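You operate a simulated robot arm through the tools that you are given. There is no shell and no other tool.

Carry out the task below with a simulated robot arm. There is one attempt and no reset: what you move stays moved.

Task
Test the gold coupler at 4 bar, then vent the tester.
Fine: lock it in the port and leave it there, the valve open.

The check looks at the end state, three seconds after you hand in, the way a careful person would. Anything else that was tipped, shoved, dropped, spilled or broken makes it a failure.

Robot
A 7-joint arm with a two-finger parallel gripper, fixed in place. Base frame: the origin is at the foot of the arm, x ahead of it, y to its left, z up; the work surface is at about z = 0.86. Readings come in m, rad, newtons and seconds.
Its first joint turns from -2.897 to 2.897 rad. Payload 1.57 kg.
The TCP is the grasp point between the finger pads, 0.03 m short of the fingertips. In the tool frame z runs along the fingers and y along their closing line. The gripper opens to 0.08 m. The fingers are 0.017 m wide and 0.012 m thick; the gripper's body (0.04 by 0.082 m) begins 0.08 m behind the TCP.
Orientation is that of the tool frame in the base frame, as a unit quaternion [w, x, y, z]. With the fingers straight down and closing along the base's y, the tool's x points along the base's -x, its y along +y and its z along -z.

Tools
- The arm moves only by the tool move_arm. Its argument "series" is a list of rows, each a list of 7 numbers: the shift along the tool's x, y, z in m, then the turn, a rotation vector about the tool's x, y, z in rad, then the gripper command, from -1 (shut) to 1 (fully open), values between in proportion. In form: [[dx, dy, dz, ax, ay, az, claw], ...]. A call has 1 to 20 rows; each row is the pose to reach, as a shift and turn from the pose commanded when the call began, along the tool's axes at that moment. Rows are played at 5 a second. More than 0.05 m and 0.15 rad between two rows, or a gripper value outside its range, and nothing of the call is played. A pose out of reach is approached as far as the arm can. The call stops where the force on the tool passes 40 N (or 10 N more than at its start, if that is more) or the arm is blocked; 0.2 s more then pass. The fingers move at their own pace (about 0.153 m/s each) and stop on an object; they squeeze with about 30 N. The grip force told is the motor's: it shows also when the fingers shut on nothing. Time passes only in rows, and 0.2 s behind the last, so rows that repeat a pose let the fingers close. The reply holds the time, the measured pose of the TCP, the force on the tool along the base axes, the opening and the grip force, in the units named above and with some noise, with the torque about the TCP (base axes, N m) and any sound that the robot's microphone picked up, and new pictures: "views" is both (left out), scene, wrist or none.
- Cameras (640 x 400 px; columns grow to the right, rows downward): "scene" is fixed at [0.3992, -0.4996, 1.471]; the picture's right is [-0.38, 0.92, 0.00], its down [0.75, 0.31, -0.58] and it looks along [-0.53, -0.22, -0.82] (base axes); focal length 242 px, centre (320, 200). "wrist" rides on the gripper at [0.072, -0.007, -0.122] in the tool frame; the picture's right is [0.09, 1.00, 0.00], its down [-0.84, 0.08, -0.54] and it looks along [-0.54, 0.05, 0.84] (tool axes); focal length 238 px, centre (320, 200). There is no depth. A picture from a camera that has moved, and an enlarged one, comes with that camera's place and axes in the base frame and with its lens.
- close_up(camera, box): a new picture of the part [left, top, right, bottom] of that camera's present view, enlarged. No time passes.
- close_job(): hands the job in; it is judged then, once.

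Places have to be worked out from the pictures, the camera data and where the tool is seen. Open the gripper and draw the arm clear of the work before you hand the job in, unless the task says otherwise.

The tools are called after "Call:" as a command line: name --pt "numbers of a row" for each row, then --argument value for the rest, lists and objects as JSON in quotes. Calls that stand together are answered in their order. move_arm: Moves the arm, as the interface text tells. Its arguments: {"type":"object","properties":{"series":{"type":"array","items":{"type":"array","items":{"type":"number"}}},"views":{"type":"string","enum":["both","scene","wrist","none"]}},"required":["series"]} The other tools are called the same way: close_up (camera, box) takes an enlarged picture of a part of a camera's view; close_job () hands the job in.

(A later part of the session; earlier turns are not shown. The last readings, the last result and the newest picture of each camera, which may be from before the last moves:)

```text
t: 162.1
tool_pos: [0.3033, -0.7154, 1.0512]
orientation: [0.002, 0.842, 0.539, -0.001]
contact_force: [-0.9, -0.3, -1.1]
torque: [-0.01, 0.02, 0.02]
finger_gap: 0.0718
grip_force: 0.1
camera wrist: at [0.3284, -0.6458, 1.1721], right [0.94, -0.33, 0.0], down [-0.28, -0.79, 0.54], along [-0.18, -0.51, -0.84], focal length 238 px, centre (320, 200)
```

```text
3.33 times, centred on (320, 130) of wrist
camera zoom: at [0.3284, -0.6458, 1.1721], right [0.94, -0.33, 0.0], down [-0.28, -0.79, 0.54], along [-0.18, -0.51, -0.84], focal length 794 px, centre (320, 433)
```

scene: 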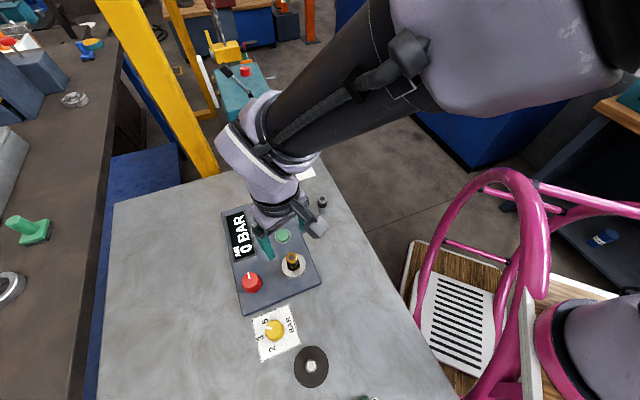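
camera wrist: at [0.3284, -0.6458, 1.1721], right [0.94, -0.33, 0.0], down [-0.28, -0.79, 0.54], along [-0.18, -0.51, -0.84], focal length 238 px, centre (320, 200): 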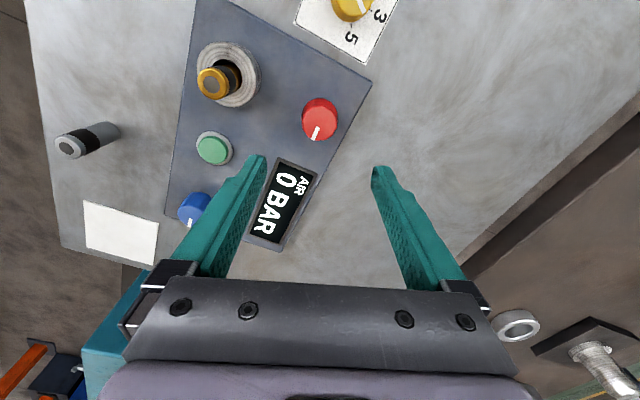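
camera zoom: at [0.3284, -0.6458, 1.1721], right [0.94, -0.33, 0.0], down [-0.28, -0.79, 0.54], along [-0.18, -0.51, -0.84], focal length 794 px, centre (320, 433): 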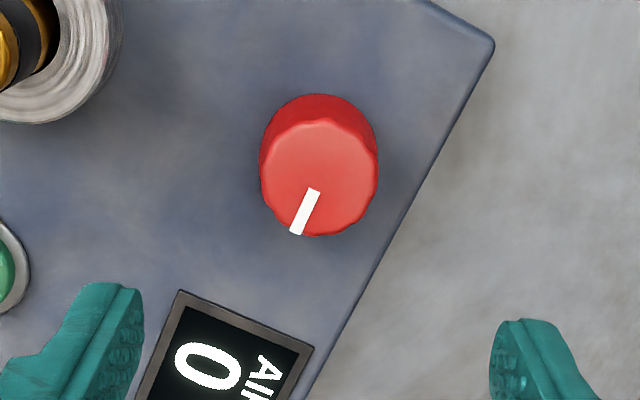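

The red knob is on-axis. I'll lower, grip, and turn it counter-clockwise to its 12 o'clock stop.

Call:
move_arm --pt "0 -0.001 0.04 0 0 0 0.8" --pt "0 -0.001 0.08 0 0 0 0.8" --pt "0 -0.001 0.11 0 0 0 0.8" --pt "0 -0.001 0.13 0 0 0 0.8" --pt "0 -0.001 0.139 0 0 0 0.8" --pt "0 -0.001 0.139 0 0 0 0.2" --pt "0 -0.001 0.139 0 0 0 -0.2" --pt "0 -0.001 0.139 0 0 0 -0.2" --pt "0 -0.001 0.139 0 0 -0.15 -0.2" --pt "0 -0.001 0.139 0 0 -0.3 -0.2" --pt "0 -0.001 0.139 0 0 -0.45 -0.2" --pt "0 -0.001 0.139 0 0 -0.6 -0.2" --pt "0 -0.001 0.139 0 0 -0.75 -0.2" --pt "0 -0.001 0.139 0 0 -0.9 -0.2" --pt "0 -0.001 0.139 0 0 -1.05 -0.2" --pt "0 -0.001 0.139 0 0 -1.2 -0.2" --pt "0 -0.001 0.139 0 0 -1.35 -0.2" --pt "0 -0.001 0.139 0 0 -1.5 -0.2" --pt "0 -0.001 0.139 0 0 -1.56 -0.2" --pt "0 -0.001 0.139 0 0 -1.56 -0.2" --views "wrist"

```text
t: 166.3
tool_pos: [0.3047, -0.7139, 0.9132]
orientation: [0.001, 0.218, 0.976, -0.002]
contact_force: [19.6, -1.0, 1.2]
torque: [-0.15, -0.78, -0.38]
finger_gap: 0.0406
grip_force: 44.7
camera wrist: at [0.2364, -0.6888, 1.0344], right [0.34, 0.94, 0.0], down [0.79, -0.28, 0.54], along [0.51, -0.19, -0.84], focal length 238 px, centre (320, 200)
```

wrist: 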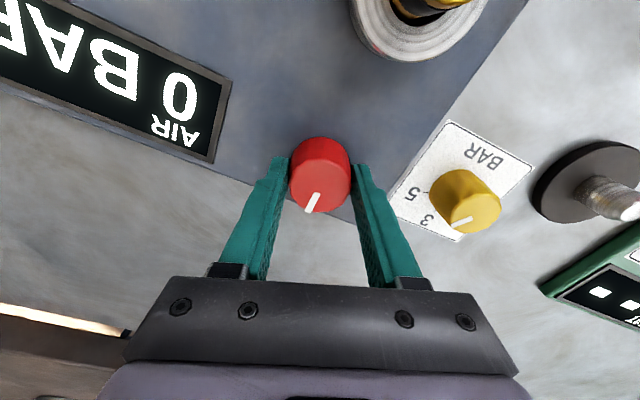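

Red is at its 12 o'clock stop. I'll release, rise, and go press the green button with blue still at 3 o'clock.

Call:
move_arm --pt "0 0 0 0 0 0.03 0.2" --pt "0 0 0 0 0 0.03 0.8" --pt "0 0 -0.04 0 0 0 0.8" --pt "0 0 -0.08 0 0 -0.1 0.6" --pt "0 0 -0.115 0 0 -0.2 0.2" --pt "0.033 -0.0136 -0.115 0 0 -0.3 -0.2" --pt "0.066 -0.0272 -0.115 0 0 -0.4 -0.6" --pt "0.099 -0.0408 -0.115 0 0 -0.44 -1" --pt "0.132 -0.0544 -0.115 0 0 -0.44 -1" --pt "0.132 -0.0544 -0.08 0 0 -0.44 -1" --pt "0.132 -0.0544 -0.04 0 0 -0.44 -1" --pt "0.132 -0.0544 -0.018 0 0 -0.44 -1" --pt "0.132 -0.0544 -0.018 0 0 -0.44 -1" --views "both"

Call:
close_up --camera "wrist" --box '[240, 90, 400, 240]'

Call:
close_up --camera "scene" --box '[216, 185, 346, 315]'

```text
t: 169.1
tool_pos: [0.1596, -0.7059, 0.9307]
orientation: [0.0, 0.001, 1.0, -0.001]
contact_force: [-0.9, 0.6, 0.6]
torque: [-0.01, -0.01, 0.0]
finger_gap: 0.0
grip_force: 21.1
camera wrist: at [0.088, -0.7122, 1.0528], right [-0.09, 1.0, 0.0], down [0.84, 0.08, 0.54], along [0.54, 0.05, -0.84], focal length 238 px, centre (320, 200)
```

scene: 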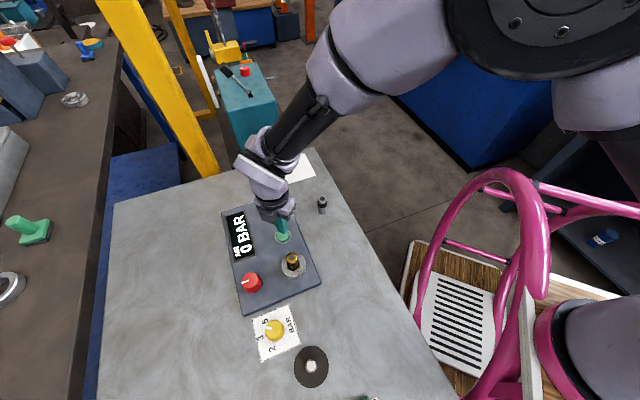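
wrist: 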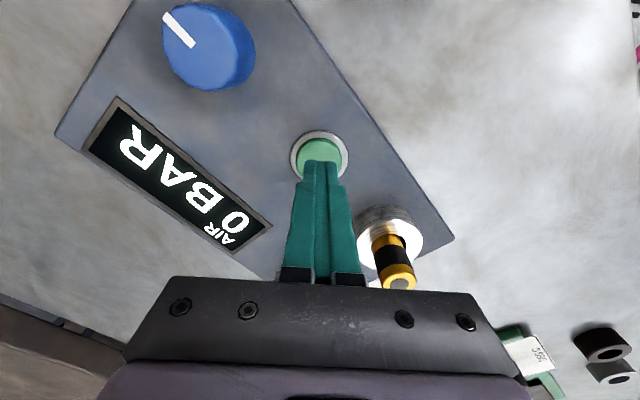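

```text
2.67 times, centred on (320, 165) of wrist
camera zoom: at [0.088, -0.7122, 1.0528], right [-0.09, 1.0, 0.0], down [0.84, 0.08, 0.54], along [0.54, 0.05, -0.84], focal length 636 px, centre (320, 293)
```

zoom: 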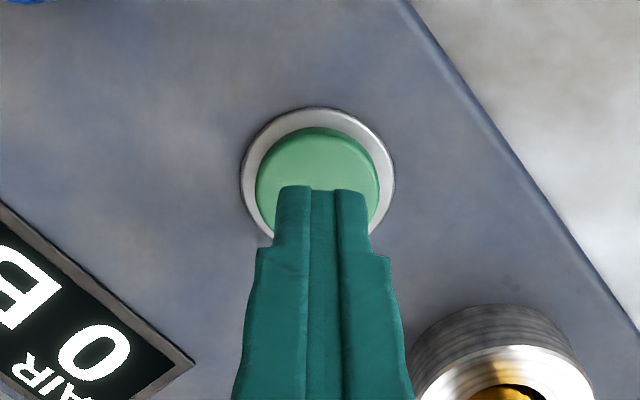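

```text
3.08 times, centred on (281, 250) of scene
camera zoom: at [0.3992, -0.4996, 1.471], right [-0.38, 0.92, 0.0], down [0.75, 0.31, -0.58], along [-0.53, -0.22, -0.82], focal length 744 px, centre (440, 46)
```

zoom: 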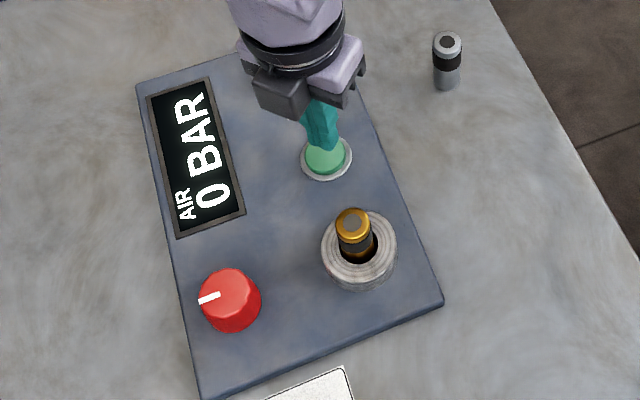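

The fingertips are over the button again; red at 12, blue at 3 o'clock. Pressing gently.

Call:
move_arm --pt "0 0 0.01 0 0 0 -1" --pt "0 0 0.014 0 0 0 -1" --pt "0 0 0.017 0 0 0 -1" --pt "0 0 0.019 0 0 0 -1" --pt "0 0 0.02 0 0 0 -1" --pt "0 0 0.02 0 0 0 -1" --views "both"

Call:
close_up --camera "scene" --box '[216, 185, 346, 315]'

```text
t: 170.5
tool_pos: [0.1588, -0.7065, 0.9115]
orientation: [-0.001, 0.001, 1.0, -0.003]
contact_force: [0.1, 1.3, 4.6]
torque: [0.01, 0.03, -0.02]
finger_gap: 0.0001
grip_force: 21.4
heard: click
camera wrist: at [0.0885, -0.7126, 1.0329], right [-0.09, 1.0, 0.0], down [0.84, 0.08, 0.54], along [0.54, 0.04, -0.84], focal length 238 px, centre (320, 200)
```

scene: 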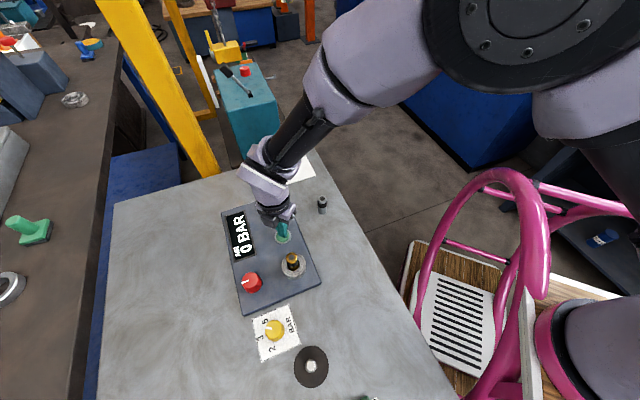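
wrist: 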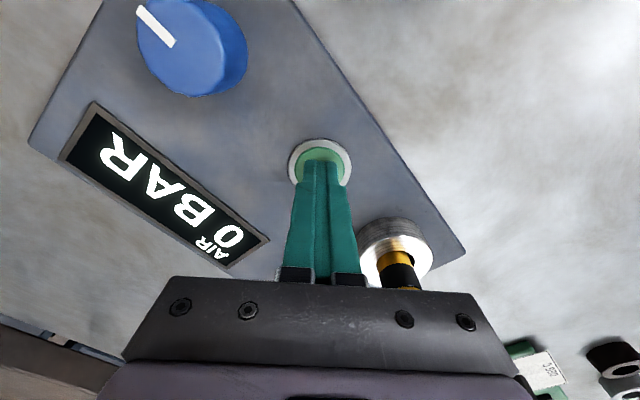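

```text
3.08 times, centred on (281, 250) of scene
camera zoom: at [0.3992, -0.4996, 1.471], right [-0.38, 0.92, 0.0], down [0.75, 0.31, -0.58], along [-0.53, -0.22, -0.82], focal length 744 px, centre (440, 46)
```

zoom: 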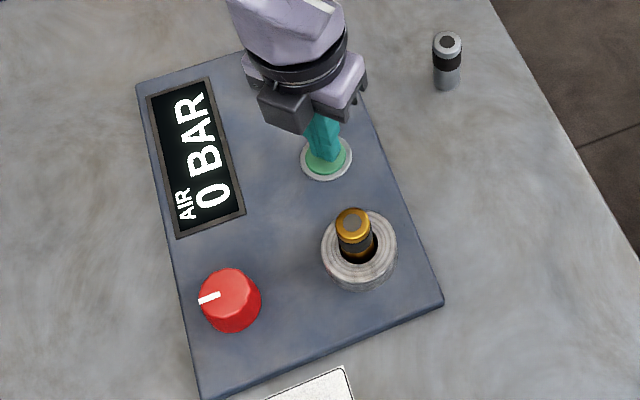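

Click again, display still 0 so far. I'll release and wait two seconds for any reaction.

Call:
move_arm --pt "0 0 0 0 0 0 -1" --pt "0 0 0 0 0 0 -1" --pt "0 0 -0.01 0 0 0 -1" --pt "0 0 -0.03 0 0 0 -1" --pt "0 0 -0.06 0 0 0 -1" --pt "0 0 -0.1 0 0 0 -1" --pt "0 0 -0.12 0 0 0 -1" --pt "0 0 -0.12 0 0 0 -1" --pt "0 0 -0.12 0 0 0 -1" --pt "0 0 -0.12 0 0 0 -1" --views "both"

Call:
close_up --camera "scene" --box '[216, 185, 346, 315]'

```text
t: 172.7
tool_pos: [0.1602, -0.7071, 1.0288]
orientation: [0.0, 0.001, 1.0, -0.001]
contact_force: [1.2, 0.0, 0.4]
torque: [-0.02, 0.03, 0.01]
finger_gap: 0.0001
grip_force: 20.9
camera wrist: at [0.0887, -0.7125, 1.1526], right [-0.09, 1.0, 0.0], down [0.84, 0.08, 0.54], along [0.54, 0.05, -0.84], focal length 238 px, centre (320, 200)
```

scene: 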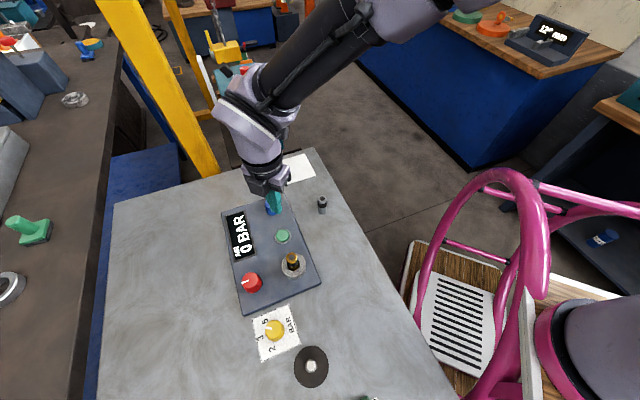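
wrist: 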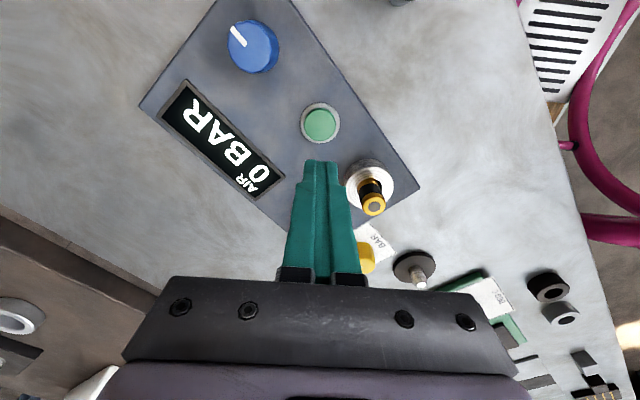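

```text
3.08 times, centred on (281, 250) of scene
camera zoom: at [0.3992, -0.4996, 1.471], right [-0.38, 0.92, 0.0], down [0.75, 0.31, -0.58], along [-0.53, -0.22, -0.82], focal length 744 px, centre (440, 46)
```

zoom: 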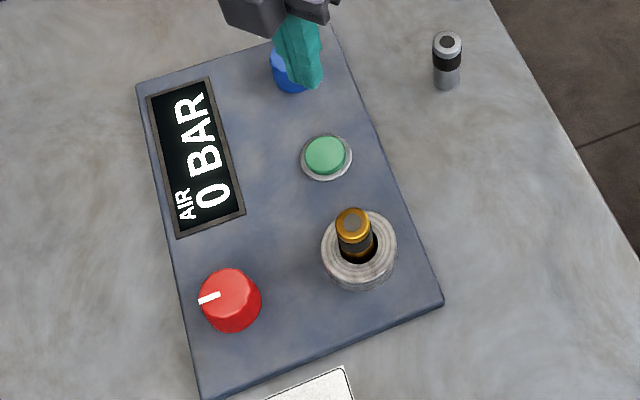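

No reaction with red at 12 and blue at 3. I'll now try the opposite combination: turn blue back to 12 and red to 3. First over to the blue knob, wrist pre-turned clockwise.

Call:
move_arm --pt "0 0 -0.02 0 0 0.15 -0.5" --pt "0.01 -0.01 -0.02 0 0 0.3 0.2" --pt "0.02 -0.02 -0.02 0 0 0.45 0.8" --pt "0.03 -0.03 -0.02 0 0 0.6 0.8" --pt "0.04 -0.04 -0.02 0 0 0.75 0.8" --pt "0.05 -0.05 -0.02 0 0 0.9 0.8" --pt "0.06 -0.06 -0.02 0 0 1.05 0.8" --pt "0.063 -0.067 -0.02 0 0 1.2 0.8" --pt "0.063 -0.067 -0.02 0 0 1.35 0.8" --pt "0.063 -0.067 -0.02 0 0 1.5 0.8" --pt "0.063 -0.067 -0.02 0 0 1.65 0.8" --pt "0.063 -0.067 -0.02 0 0 1.8 0.8" --pt "0.063 -0.067 -0.02 0 0 1.8 0.8" --views "wrist"

Call:
close_up --camera "wrist" --box '[260, 70, 380, 190]'

```text
t: 175.5
tool_pos: [0.0967, -0.7735, 1.0522]
orientation: [0.002, 0.785, 0.62, -0.001]
contact_force: [-0.7, -0.1, -0.2]
torque: [-0.01, -0.01, -0.01]
finger_gap: 0.0721
grip_force: 0.0
camera wrist: at [0.1077, -0.7012, 1.1726], right [0.99, -0.14, 0.0], down [-0.12, -0.83, 0.55], along [-0.08, -0.54, -0.84], focal length 238 px, centre (320, 200)
```

wrist: 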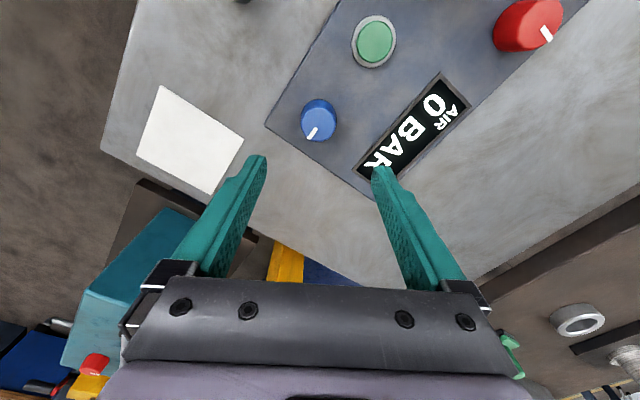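

```text
3.33 times, centred on (320, 130) of wrist
camera zoom: at [0.1077, -0.7012, 1.1726], right [0.99, -0.14, 0.0], down [-0.12, -0.83, 0.55], along [-0.08, -0.54, -0.84], focal length 794 px, centre (320, 433)
```

zoom: 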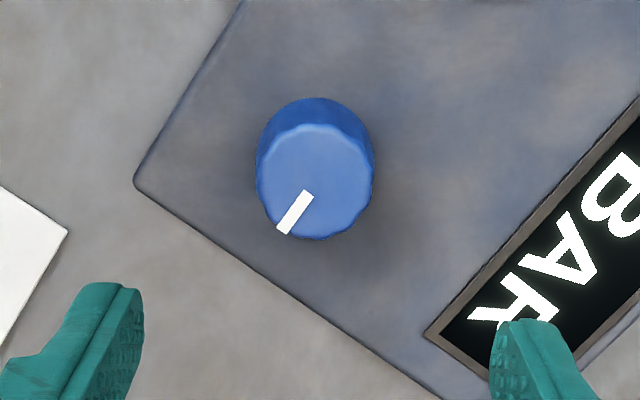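

Blue is about 2 mm off-axis; correcting, lowering, gripping, and turning it counter-clockwise to its 12 o'clock stop.

Call:
move_arm --pt "-0.0012 -0.0021 0.04 0 0 0 0.8" --pt "-0.0012 -0.0021 0.08 0 0 0 0.8" --pt "-0.0012 -0.0021 0.11 0 0 0 0.8" --pt "-0.0012 -0.0021 0.13 0 0 0 0.8" --pt "-0.0012 -0.0021 0.14 0 0 0 0.8" --pt "-0.0012 -0.0021 0.14 0 0 0 0.2" --pt "-0.0012 -0.0021 0.14 0 0 0 -0.2" --pt "-0.0012 -0.0021 0.14 0 0 0 -0.2" --pt "-0.0012 -0.0021 0.14 0 0 -0.15 -0.2" --pt "-0.0012 -0.0021 0.14 0 0 -0.3 -0.2" --pt "-0.0012 -0.0021 0.14 0 0 -0.45 -0.2" --pt "-0.0012 -0.0021 0.14 0 0 -0.6 -0.2" --pt "-0.0012 -0.0021 0.14 0 0 -0.75 -0.2" --pt "-0.0012 -0.0021 0.14 0 0 -0.9 -0.2" --pt "-0.0012 -0.0021 0.14 0 0 -1.05 -0.2" --pt "-0.0012 -0.0021 0.14 0 0 -1.2 -0.2" --pt "-0.0012 -0.0021 0.14 0 0 -1.35 -0.2" --pt "-0.0012 -0.0021 0.14 0 0 -1.5 -0.2" --pt "-0.0012 -0.0021 0.14 0 0 -1.57 -0.2" --pt "-0.0012 -0.0021 0.14 0 0 -1.57 -0.2" --views "wrist"

```text
t: 179.7
tool_pos: [0.0959, -0.7741, 0.9104]
orientation: [0.001, 0.115, 0.993, -0.001]
contact_force: [18.2, 3.9, -5.2]
torque: [0.2, -0.69, -0.15]
finger_gap: 0.0412
grip_force: 44.2
camera wrist: at [0.0248, -0.7639, 1.0322], right [0.14, 0.99, 0.0], down [0.83, -0.11, 0.54], along [0.54, -0.08, -0.84], focal length 238 px, centre (320, 200)
```

wrist: 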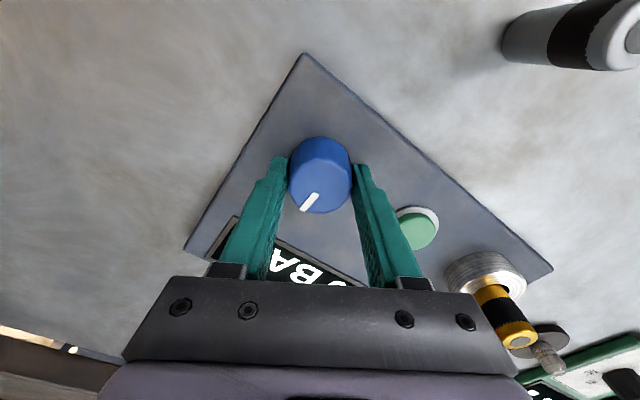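

Blue is back at 12 o'clock. Now I'll release, rise and move over the red knob to turn it clockwise.

Call:
move_arm --pt "0 0 0 0 0 0.02 0.2" --pt "0 0 0 0 0 0.02 0.8" --pt "0 0 -0.04 0 0 0 0.8" --pt "0 0 -0.08 0 0 0 0.8" --pt "0 0 -0.12 0 0 0 0.8" --pt "-0.0315 0.0177 -0.14 0 0 -0.05 0.8" --pt "-0.0629 0.0353 -0.14 0 0 -0.1 0.8" --pt "-0.0944 0.053 -0.14 0 0 -0.15 0.8" --pt "-0.1259 0.0706 -0.14 0 0 -0.2 0.8" --pt "-0.1573 0.0883 -0.14 0 0 -0.23 0.8" --pt "-0.1888 0.1059 -0.14 0 0 -0.23 0.8" --pt "-0.1888 0.1059 -0.14 0 0 -0.23 0.8" --views "both"

Call:
close_up --camera "wrist" --box '[260, 70, 380, 190]'

Call:
close_up --camera "scene" --box '[216, 185, 346, 315]'

```text
t: 182.3
tool_pos: [0.3028, -0.7152, 1.0508]
orientation: [-0.001, 0.001, 1.0, -0.001]
contact_force: [-0.1, 0.0, 0.0]
torque: [0.0, -0.01, 0.0]
finger_gap: 0.0718
grip_force: 0.0
camera wrist: at [0.2307, -0.7213, 1.1727], right [-0.09, 1.0, 0.0], down [0.84, 0.08, 0.54], along [0.54, 0.05, -0.84], focal length 238 px, centre (320, 200)
```

scene: 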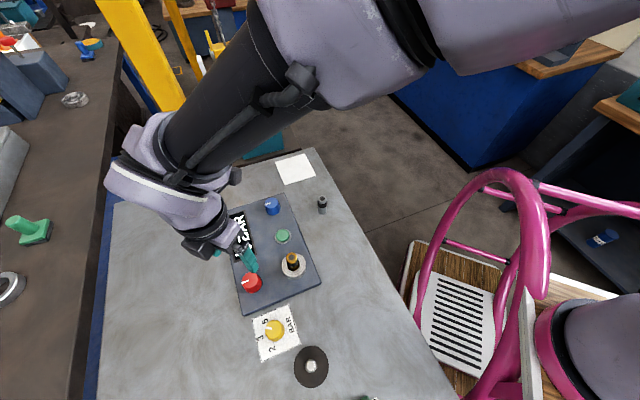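
wrist: 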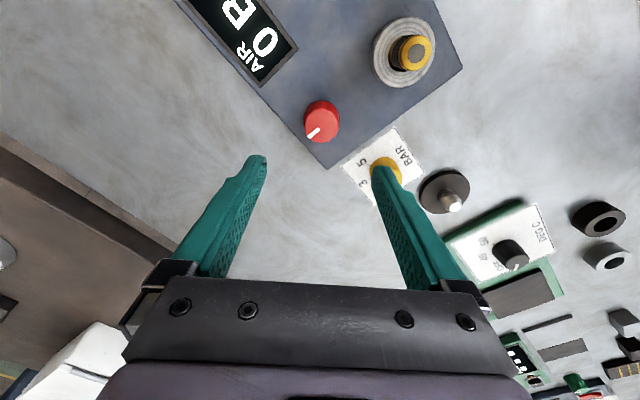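

```text
3.33 times, centred on (320, 130) of wrist
camera zoom: at [0.2307, -0.7213, 1.1727], right [-0.09, 1.0, 0.0], down [0.84, 0.08, 0.54], along [0.54, 0.05, -0.84], focal length 794 px, centre (320, 433)
```

zoom: 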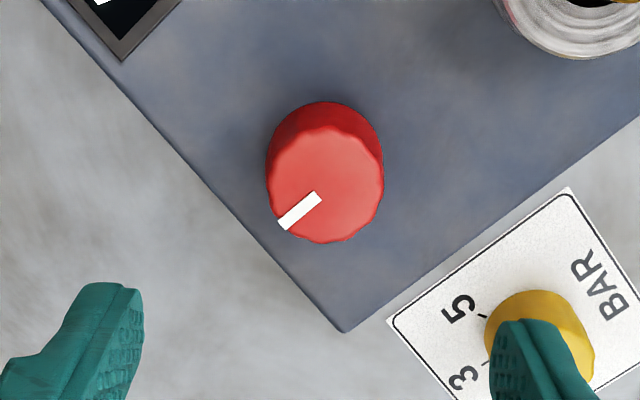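

```text
3.08 times, centred on (281, 250) of scene
camera zoom: at [0.3992, -0.4996, 1.471], right [-0.38, 0.92, 0.0], down [0.75, 0.31, -0.58], along [-0.53, -0.22, -0.82], focal length 744 px, centre (440, 46)
```

zoom: 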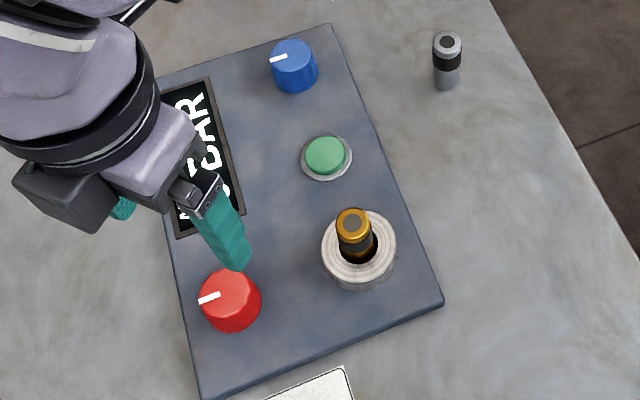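

Blue is back at 12 o'clock. I'll lower onto the red knob, grip and turn it clockwise to its stop.

Call:
move_arm --pt "-0.0017 0.0012 0.04 0 0 0 0.8" --pt "-0.0017 0.0012 0.08 0 0 0 0.8" --pt "-0.0017 0.0012 0.11 0 0 0 0.8" --pt "-0.0017 0.0012 0.13 0 0 0 0.8" --pt "-0.0017 0.0012 0.139 0 0 0 0.8" --pt "-0.0017 0.0012 0.139 0 0 0 0.2" --pt "-0.0017 0.0012 0.139 0 0 0 -0.2" --pt "-0.0017 0.0012 0.139 0 0 0 -0.2" --pt "-0.0017 0.0012 0.139 0 0 0.15 -0.2" --pt "-0.0017 0.0012 0.139 0 0 0.3 -0.2" --pt "-0.0017 0.0012 0.139 0 0 0.45 -0.2" --pt "-0.0017 0.0012 0.139 0 0 0.6 -0.2" --pt "-0.0017 0.0012 0.139 0 0 0.75 -0.2" --pt "-0.0017 0.0012 0.139 0 0 0.9 -0.2" --pt "-0.0017 0.0012 0.139 0 0 1.05 -0.2" --pt "-0.0017 0.0012 0.139 0 0 1.2 -0.2" --pt "-0.0017 0.0012 0.139 0 0 1.35 -0.2" --pt "-0.0017 0.0012 0.139 0 0 1.5 -0.2" --pt "-0.0017 0.0012 0.139 0 0 1.6 -0.2" --pt "-0.0017 0.0012 0.139 0 0 1.6 -0.2" --views "wrist"

```text
t: 186.5
tool_pos: [0.3043, -0.7141, 0.9118]
orientation: [0.002, 0.719, 0.695, -0.002]
contact_force: [-9.3, -2.6, 5.1]
torque: [-0.27, 0.27, 0.2]
finger_gap: 0.041
grip_force: 44.9
camera wrist: at [0.3, -0.641, 1.0332], right [1.0, 0.06, 0.0], down [0.05, -0.84, 0.55], along [0.03, -0.54, -0.84], focal length 238 px, centre (320, 200)
```

wrist: 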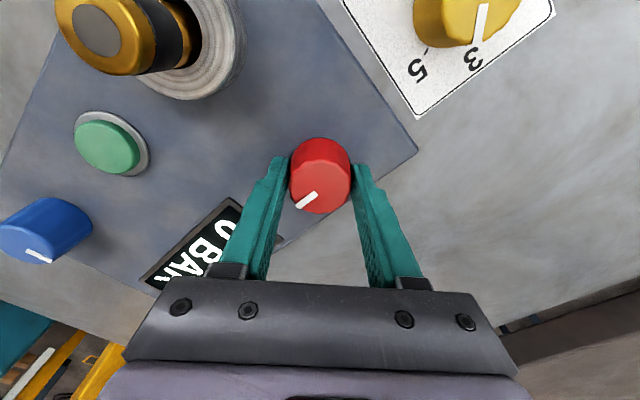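

Red is at its 3 o'clock stop, blue at 12. Releasing, rising and moving over the green button.

Call:
move_arm --pt "0 0 0 0 0 -0.02 0.2" --pt "0 0 0 0 0 -0.02 0.8" --pt "0 0 -0.04 0 0 0 0.8" --pt "0 0 -0.08 0 0 -0.1 0.6" --pt "0 0 -0.115 0 0 -0.2 0.2" --pt "0.0 -0.02 -0.115 0 0 -0.34 -0.2" --pt "0.0 -0.04 -0.115 0 0 -0.48 -0.6" --pt "0.0 -0.06 -0.115 0 0 -0.62 -1" --pt "0.0 -0.08 -0.115 0 0 -0.76 -1" --pt "0.001 -0.1 -0.115 0 0 -0.9 -1" --pt "0.001 -0.12 -0.115 0 0 -1.04 -1" --pt "0.0018 -0.1427 -0.115 0 0 -1.18 -1" --pt "0.0018 -0.1427 -0.115 0 0 -1.32 -1" --pt "0.0018 -0.1427 -0.1 0 0 -1.46 -1" --pt "0.0018 -0.1427 -0.07 0 0 -1.6 -1" --pt "0.0018 -0.1427 -0.04 0 0 -1.606 -1" --pt "0.0018 -0.1427 -0.018 0 0 -1.606 -1" --pt "0.0018 -0.1427 -0.018 0 0 -1.606 -1" --views "both"

Call:
close_up --camera "scene" --box '[216, 185, 346, 315]'

Call:
close_up --camera "wrist" --box '[240, 90, 400, 240]'

```text
t: 190.3
tool_pos: [0.1612, -0.7073, 0.9298]
orientation: [-0.001, -0.002, 1.0, -0.001]
contact_force: [0.1, -0.4, 0.2]
torque: [0.0, 0.03, -0.03]
finger_gap: 0.0001
grip_force: 21.2
camera wrist: at [0.0897, -0.7135, 1.0512], right [-0.1, 1.0, 0.0], down [0.84, 0.08, 0.54], along [0.54, 0.05, -0.84], focal length 238 px, centre (320, 200)
```

scene: 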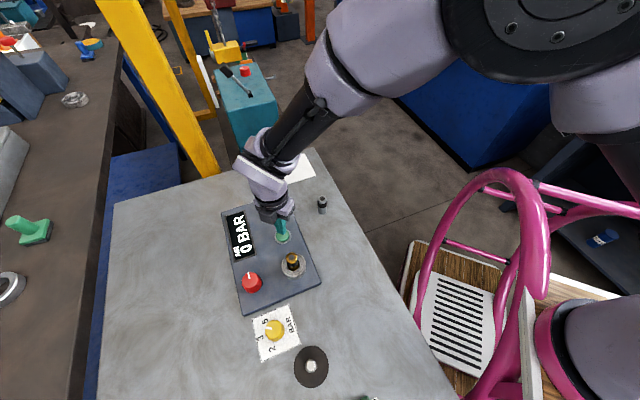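
wrist: 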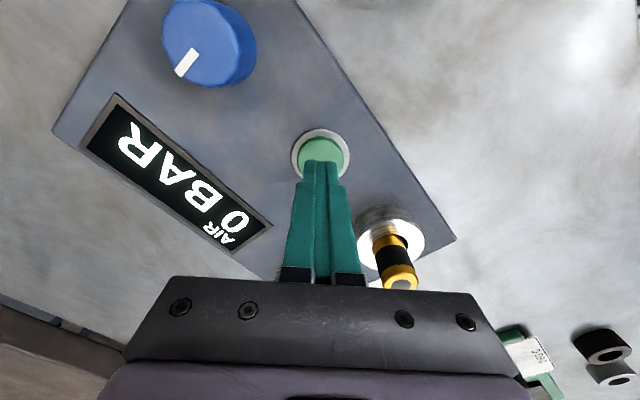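

```text
3.08 times, centred on (281, 250) of scene
camera zoom: at [0.3992, -0.4996, 1.471], right [-0.38, 0.92, 0.0], down [0.75, 0.31, -0.58], along [-0.53, -0.22, -0.82], focal length 744 px, centre (440, 46)
```

zoom: 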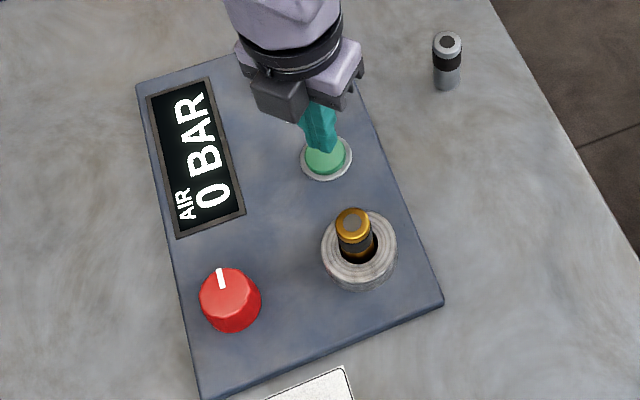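

```text
2.67 times, centred on (320, 165) of wrist
camera zoom: at [0.0897, -0.7135, 1.0512], right [-0.1, 1.0, 0.0], down [0.84, 0.08, 0.54], along [0.54, 0.05, -0.84], focal length 636 px, centre (320, 293)
```

zoom: 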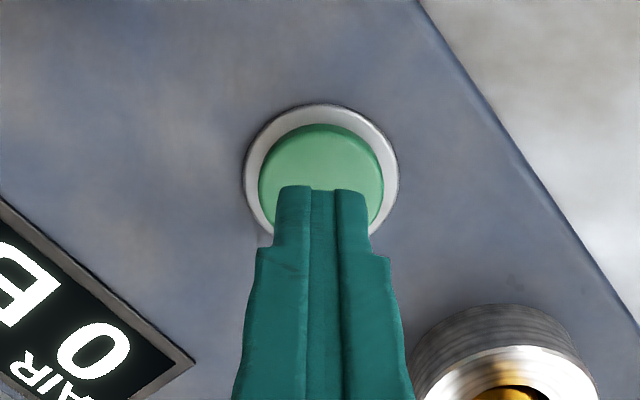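

Red at 3, blue at 12, fingers over the button. Pressing, holding a moment, then lifting while watching the display.

Call:
move_arm --pt "0 0 0.01 0 0 0 -1" --pt "0 0 0.014 0 0 0 -1" --pt "0 0 0.017 0 0 0 -1" --pt "0 0 0.019 0 0 0 -1" --pt "0 0 0.019 0 0 0 -1" --pt "0 0 0.019 0 0 0 -1" --views "both"

Call:
move_arm --pt "0 0 0 0 0 0 -1" --pt "0 0 -0.01 0 0 0 -1" --pt "0 0 -0.03 0 0 0 -1" --pt "0 0 -0.06 0 0 0 -1" --pt "0 0 -0.1 0 0 0 -1" --pt "0 0 -0.12 0 0 0 -1" --pt "0 0 -0.12 0 0 0 -1" --pt "0 0 -0.12 0 0 0 -1" --pt "0 0 -0.12 0 0 0 -1" --views "both"

```text
t: 191.7
tool_pos: [0.1616, -0.7079, 0.9117]
orientation: [0.0, -0.002, 1.0, -0.002]
contact_force: [-0.4, 0.6, 5.0]
torque: [0.02, 0.02, 0.04]
finger_gap: 0.0
grip_force: 21.0
heard: click
camera wrist: at [0.0902, -0.7139, 1.0329], right [-0.1, 1.0, 0.0], down [0.84, 0.08, 0.54], along [0.54, 0.05, -0.84], focal length 238 px, centre (320, 200)
```

scene: 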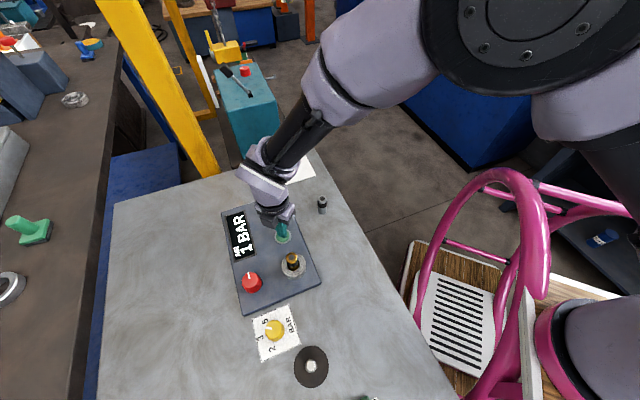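
wrist: 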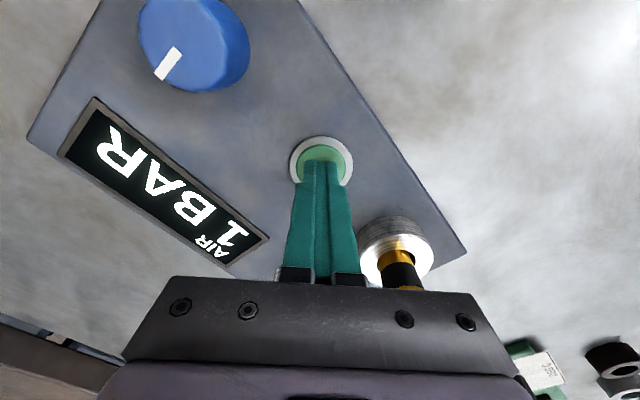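

```text
t: 193.7
tool_pos: [0.1621, -0.7074, 1.0315]
orientation: [0.0, -0.002, 1.0, -0.002]
contact_force: [0.3, 0.5, -0.5]
torque: [-0.02, -0.04, -0.03]
finger_gap: 0.0
grip_force: 21.0
camera wrist: at [0.0905, -0.7132, 1.1532], right [-0.1, 1.0, 0.0], down [0.84, 0.08, 0.54], along [0.54, 0.05, -0.84], focal length 238 px, centre (320, 200)
```

scene: 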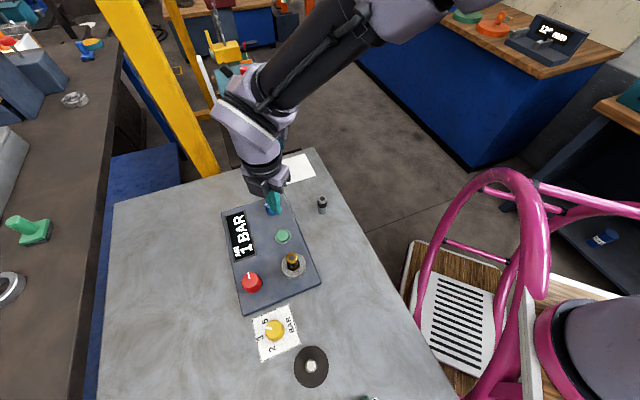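
wrist: 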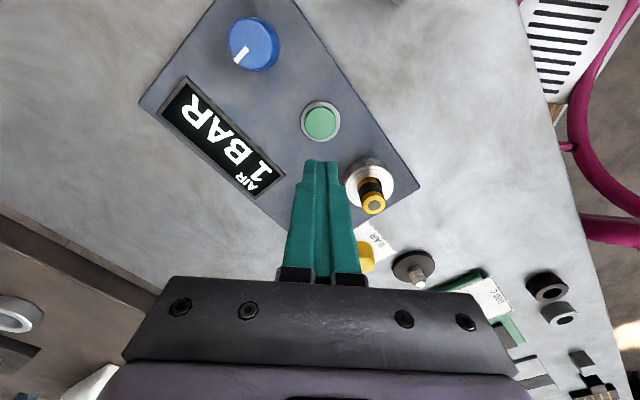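

The display rose to 1 BAR and holds. So red is the port lock (3 o'clock = locked) and blue the valve (12 o'clock = closed). I'll press the button again and see whether each press adds a bar.

Call:
move_arm --pt "0 0 0.04 0 0 0 -1" --pt "0 0 0.08 0 0 0 -1" --pt "0 0 0.1 0 0 0 -1" --pt "0 0 0.11 0 0 0 -1" --pt "0 0 0.116 0 0 0 -1" --pt "0 0 0.12 0 0 0 -1" --pt "0 0 0.11 0 0 0 -1" --pt "0 0 0.095 0 0 0 -1" --pt "0 0 0.095 0 0 0 -1" --views "both"

```text
t: 195.7
tool_pos: [0.1617, -0.7074, 0.9357]
orientation: [0.0, -0.001, 1.0, -0.002]
contact_force: [0.4, 0.6, -0.2]
torque: [-0.01, -0.02, -0.01]
finger_gap: 0.0001
grip_force: 21.6
heard: click
camera wrist: at [0.0901, -0.7134, 1.0574], right [-0.1, 1.0, 0.0], down [0.84, 0.08, 0.54], along [0.54, 0.05, -0.84], focal length 238 px, centre (320, 200)
```

scene: 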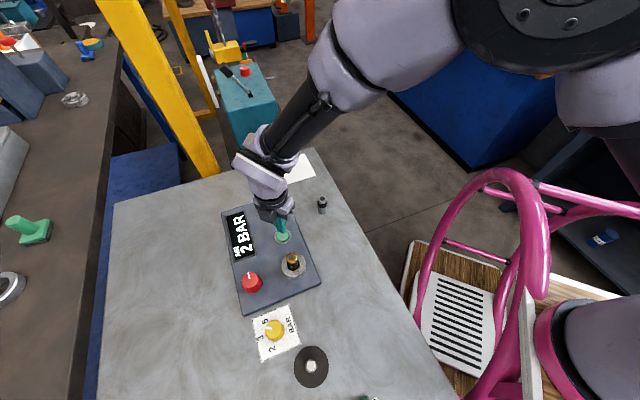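
wrist: 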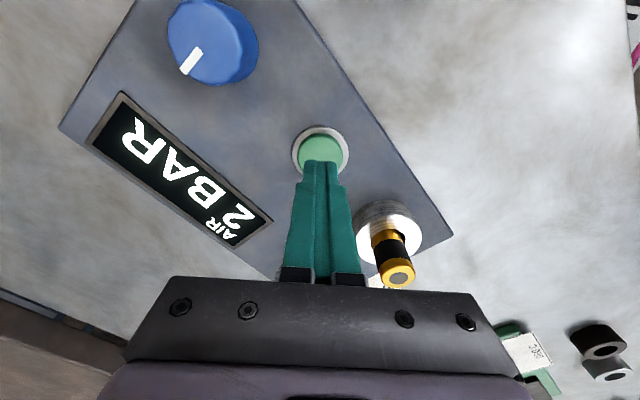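

Each press adds one bar: now 2 BAR. One more single press.

Call:
move_arm --pt "0 0 0.015 0 0 0 -1" --pt "0 0 0.021 0 0 0 -1" --pt "0 0 0.025 0 0 0 -1" --pt "0 0 0.015 0 0 0 -1" --pt "0 0 0 0 0 0 -1" --pt "0 0 0 0 0 0 -1" --views "both"

```text
t: 197.1
tool_pos: [0.1611, -0.707, 0.9362]
orientation: [0.0, -0.002, 1.0, -0.001]
contact_force: [-0.1, 0.2, 0.7]
torque: [-0.01, 0.04, 0.0]
finger_gap: 0.0
grip_force: 21.6
heard: click
camera wrist: at [0.0898, -0.7136, 1.0575], right [-0.1, 1.0, 0.0], down [0.84, 0.08, 0.54], along [0.54, 0.05, -0.84], focal length 238 px, centre (320, 200)
```

scene: 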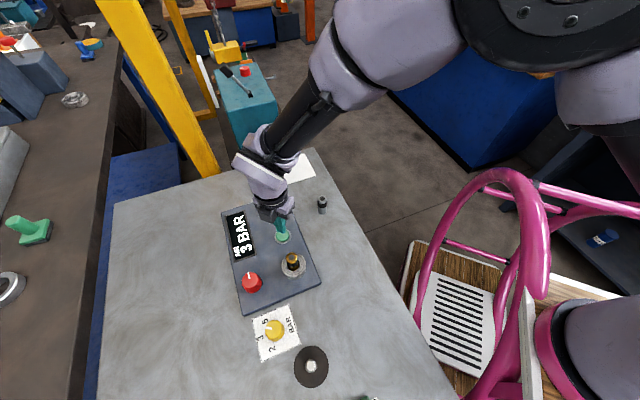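
wrist: 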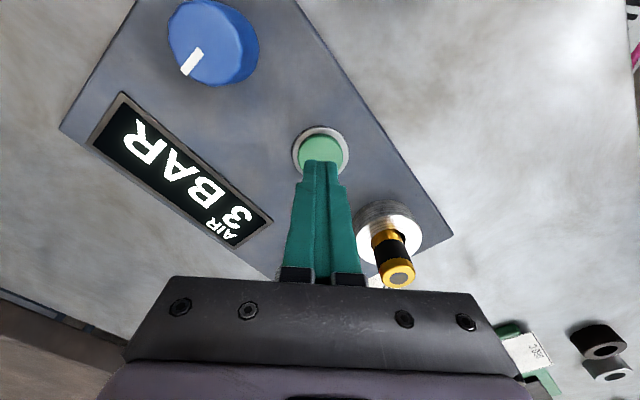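

3 BAR holds. Before the fourth press: since the button itself sets the pressure, the yellow dial looks like a relief limit, and leaving it right at ~4 could spill at 4 bar. I'll first put it back to its original 5 mark. Rising and moving over the dial.

Call:
move_arm --pt "0 0 -0.04 0 0 0 -1" --pt "0 0 -0.08 0 0 0 -1" --pt "0 0 -0.115 0 0 0 -1" --pt "-0.035 0.0148 -0.125 0 0 0 -0.5" --pt "-0.07 0.0296 -0.125 0 0 0 0" --pt "-0.105 0.0443 -0.125 0 0 0 0.4" --pt "-0.14 0.0591 -0.125 0 0 0 0.7" --pt "-0.175 0.0739 -0.115 0 0 0 0.7" --pt "-0.2095 0.0887 -0.105 0 0 0 0.7" --pt "-0.2095 0.0887 -0.105 0 0 0 0.7" --views "both"

Call:
close_up --camera "wrist" --box '[250, 70, 390, 200]'

Call:
close_up --camera "scene" --box '[210, 190, 330, 370]'

```text
t: 199.3
tool_pos: [0.3712, -0.6175, 1.0397]
orientation: [0.0, -0.001, 1.0, -0.001]
contact_force: [-0.5, 1.0, 0.2]
torque: [0.02, -0.02, 0.01]
finger_gap: 0.068
grip_force: 0.0
camera wrist: at [0.2995, -0.6235, 1.1613], right [-0.1, 1.0, 0.0], down [0.84, 0.08, 0.54], along [0.54, 0.05, -0.84], focal length 238 px, centre (320, 200)
```

scene: 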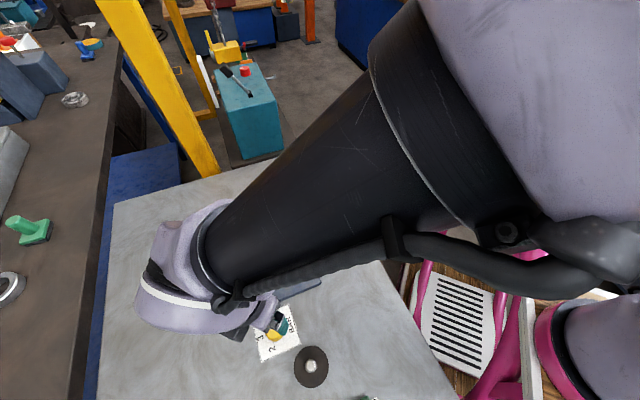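
wrist: 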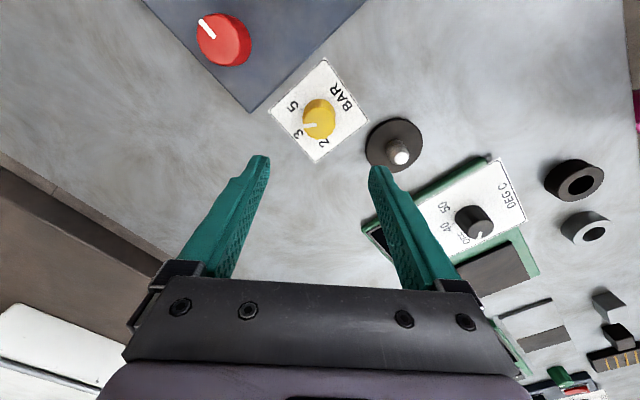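

```text
3.08 times, centred on (320, 135) of wrist
camera zoom: at [0.2995, -0.6235, 1.1613], right [-0.1, 1.0, 0.0], down [0.84, 0.08, 0.54], along [0.54, 0.05, -0.84], focal length 733 px, centre (320, 400)
```

zoom: 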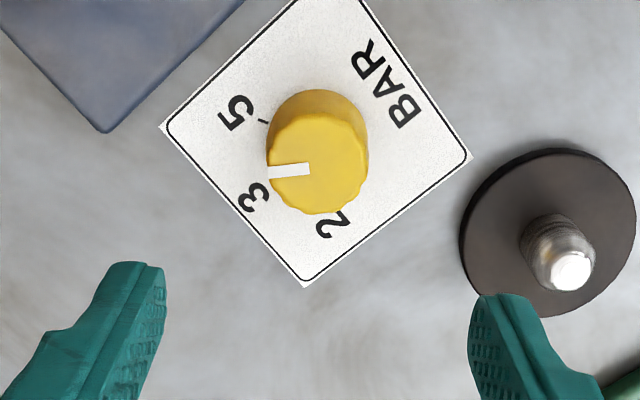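

```text
2.22 times, centred on (270, 280) of scene
camera zoom: at [0.3992, -0.4996, 1.471], right [-0.38, 0.92, 0.0], down [0.75, 0.31, -0.58], along [-0.53, -0.22, -0.82], focal length 537 px, centre (431, 22)
```

zoom: 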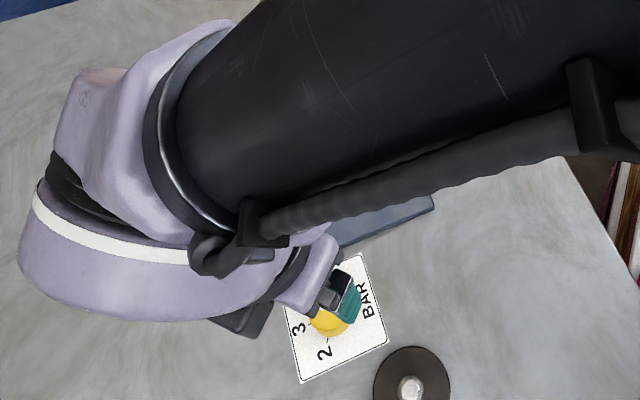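

The pointer sits between 3 and 5 as set. I'll lower onto the dial, grip, and turn it clockwise about 0.5 rad back to the 5 mark.

Call:
move_arm --pt "0.001 -0.001 0.04 0 0 0 0.7" --pt "0.001 -0.001 0.08 0 0 0 0.7" --pt "0.001 -0.001 0.11 0 0 0 0.7" --pt "0.001 -0.001 0.13 0 0 0 0.7" --pt "0.001 -0.001 0.1385 0 0 0 0.7" --pt "0.001 -0.001 0.1385 0 0 0 0.2" --pt "0.001 -0.001 0.1385 0 0 0 -0.2" --pt "0.001 -0.001 0.1385 0 0 0 -0.2" --pt "0.001 -0.001 0.1385 0 0 0.1 -0.2" --pt "0.001 -0.001 0.1385 0 0 0.2 -0.2" --pt "0.001 -0.001 0.1385 0 0 0.3 -0.2" --pt "0.001 -0.001 0.1385 0 0 0.4 -0.2" --pt "0.001 -0.001 0.1385 0 0 0.5 -0.2" --pt "0.001 -0.001 0.1385 0 0 0.5 -0.2" --views "wrist"

Call:
move_arm --pt "0 0 0 0 0 0 0.3" --pt "0 0 0 0 0 0 0.7" --pt "0 0 -0.04 0 0 0 0.7" --pt "0 0 -0.08 0 0 0 0.7" --pt "0 0 -0.12 0 0 0 0.7" --pt "0 0 -0.14 0 0 0 0.7" --pt "0 0 -0.14 0 0 0 0.7" --views "both"

Call:
close_up --camera "wrist" --box '[260, 80, 380, 180]'

```text
t: 202.3
tool_pos: [0.3704, -0.619, 0.9018]
orientation: [0.0, 0.246, 0.969, -0.001]
contact_force: [4.5, 10.8, -8.1]
torque: [0.22, -0.21, 0.55]
finger_gap: 0.0383
grip_force: 44.1
camera wrist: at [0.3042, -0.5893, 1.0235], right [0.39, 0.92, 0.0], down [0.77, -0.33, 0.54], along [0.5, -0.22, -0.84], focal length 238 px, centre (320, 200)
```

wrist: 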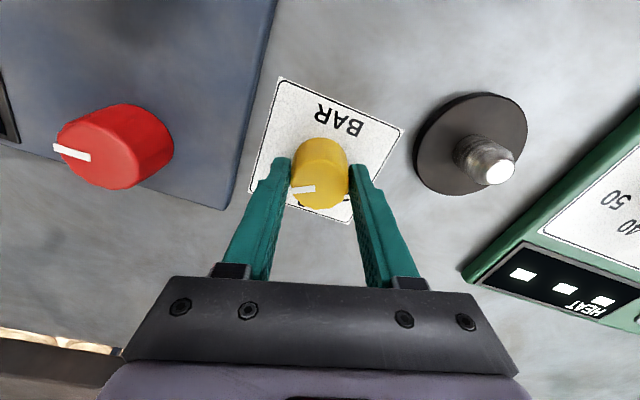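

```text
t: 203.9
tool_pos: [0.3701, -0.6182, 1.0423]
orientation: [0.001, 0.245, 0.969, -0.002]
contact_force: [-0.2, 0.7, -0.1]
torque: [0.01, -0.02, 0.01]
finger_gap: 0.068
grip_force: 0.1
camera wrist: at [0.3033, -0.5894, 1.1639], right [0.39, 0.92, 0.0], down [0.77, -0.33, 0.54], along [0.5, -0.22, -0.84], focal length 238 px, centre (320, 200)
```

scene: 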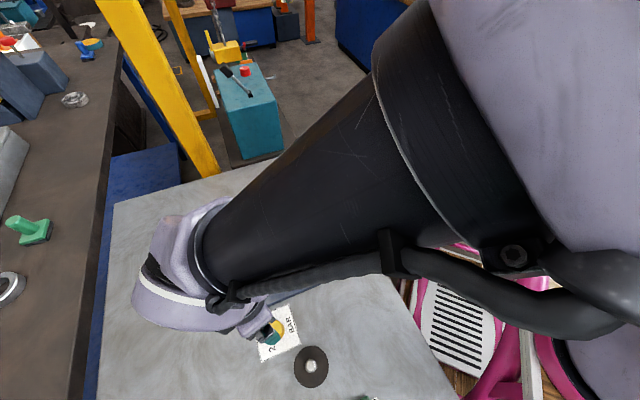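
wrist: 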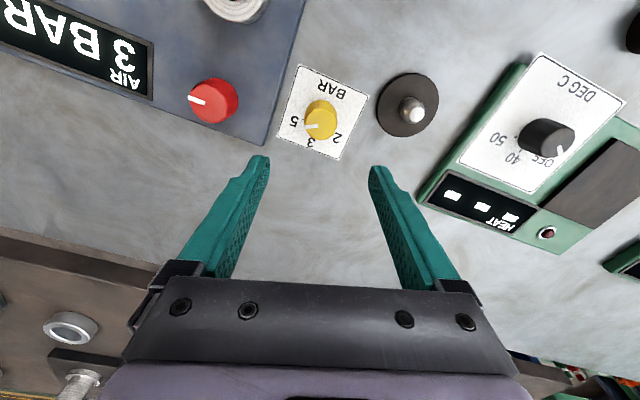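

```text
4.00 times, centred on (320, 130) of wrist
camera zoom: at [0.3033, -0.5894, 1.1639], right [0.39, 0.92, 0.0], down [0.77, -0.33, 0.54], along [0.5, -0.22, -0.84], focal length 953 px, centre (320, 480)
```

zoom: 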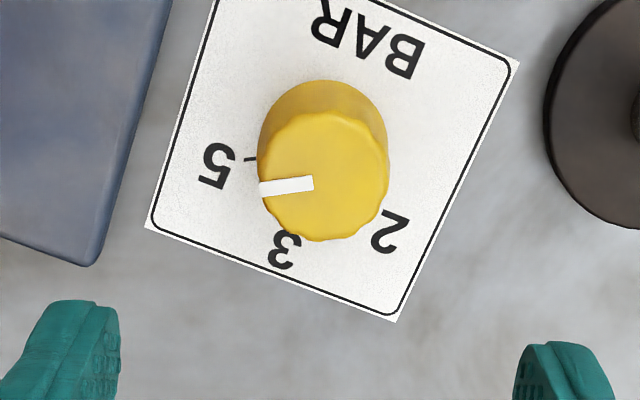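

The dial is back at its 5 mark (against its end stop) and the display still holds 3 BAR. Returning to the green button for the fourth press.

Call:
move_arm --pt "0.0236 -0.0296 -0.01 0 0 -0.083 0.4" --pt "0.0472 -0.0592 -0.02 0 0 -0.165 0" --pt "0.0708 -0.0888 -0.02 0 0 -0.248 -0.5" --pt "0.0944 -0.1183 -0.02 0 0 -0.331 -1" --pt "0.118 -0.1479 -0.02 0 0 -0.413 -1" --pt "0.1416 -0.1775 -0.01 0 0 -0.496 -1" --pt "0.1416 -0.1775 0.03 0 0 -0.496 -1" --pt "0.1416 -0.1775 0.07 0 0 -0.496 -1" --pt "0.1416 -0.1775 0.105 0 0 -0.496 -1" --pt "0.1416 -0.1775 0.105 0 0 -0.496 -1" --views "both"

Call:
close_up --camera "wrist" --box '[240, 90, 400, 240]'

```text
t: 206.1
tool_pos: [0.1627, -0.708, 0.9362]
orientation: [0.0, 0.0, 1.0, -0.002]
contact_force: [-0.7, -0.4, 0.4]
torque: [-0.02, 0.01, -0.01]
finger_gap: 0.0001
grip_force: 21.2
camera wrist: at [0.0899, -0.7136, 1.0578], right [-0.09, 1.0, 0.0], down [0.84, 0.08, 0.54], along [0.54, 0.05, -0.84], focal length 238 px, centre (320, 200)
```

scene: 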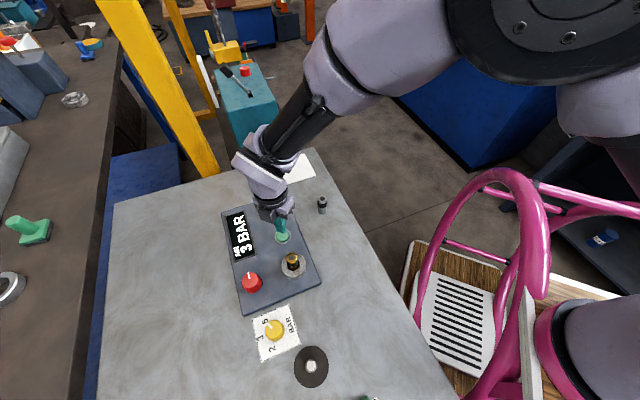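
wrist: 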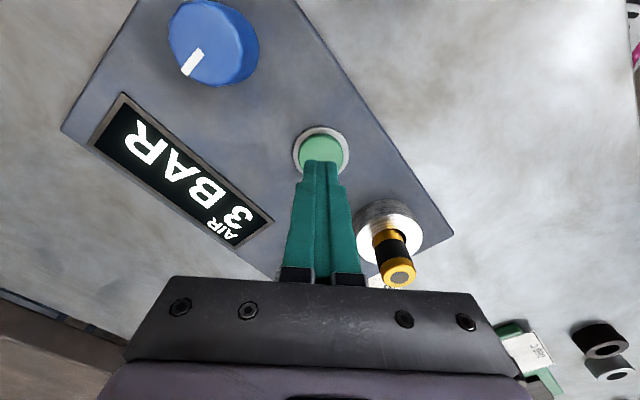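

```text
2.67 times, centred on (320, 165) of wrist
camera zoom: at [0.0899, -0.7136, 1.0578], right [-0.09, 1.0, 0.0], down [0.84, 0.08, 0.54], along [0.54, 0.05, -0.84], focal length 636 px, centre (320, 293)
```

zoom: 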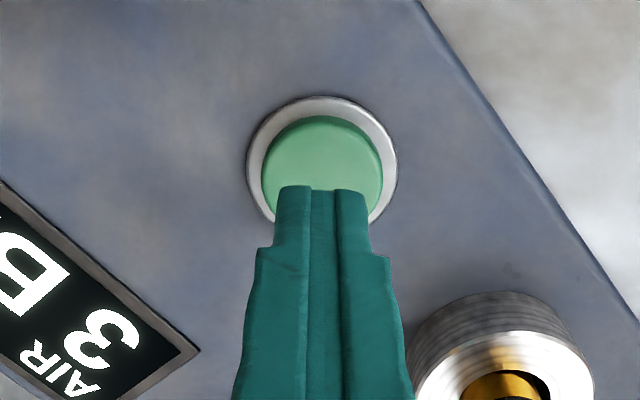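

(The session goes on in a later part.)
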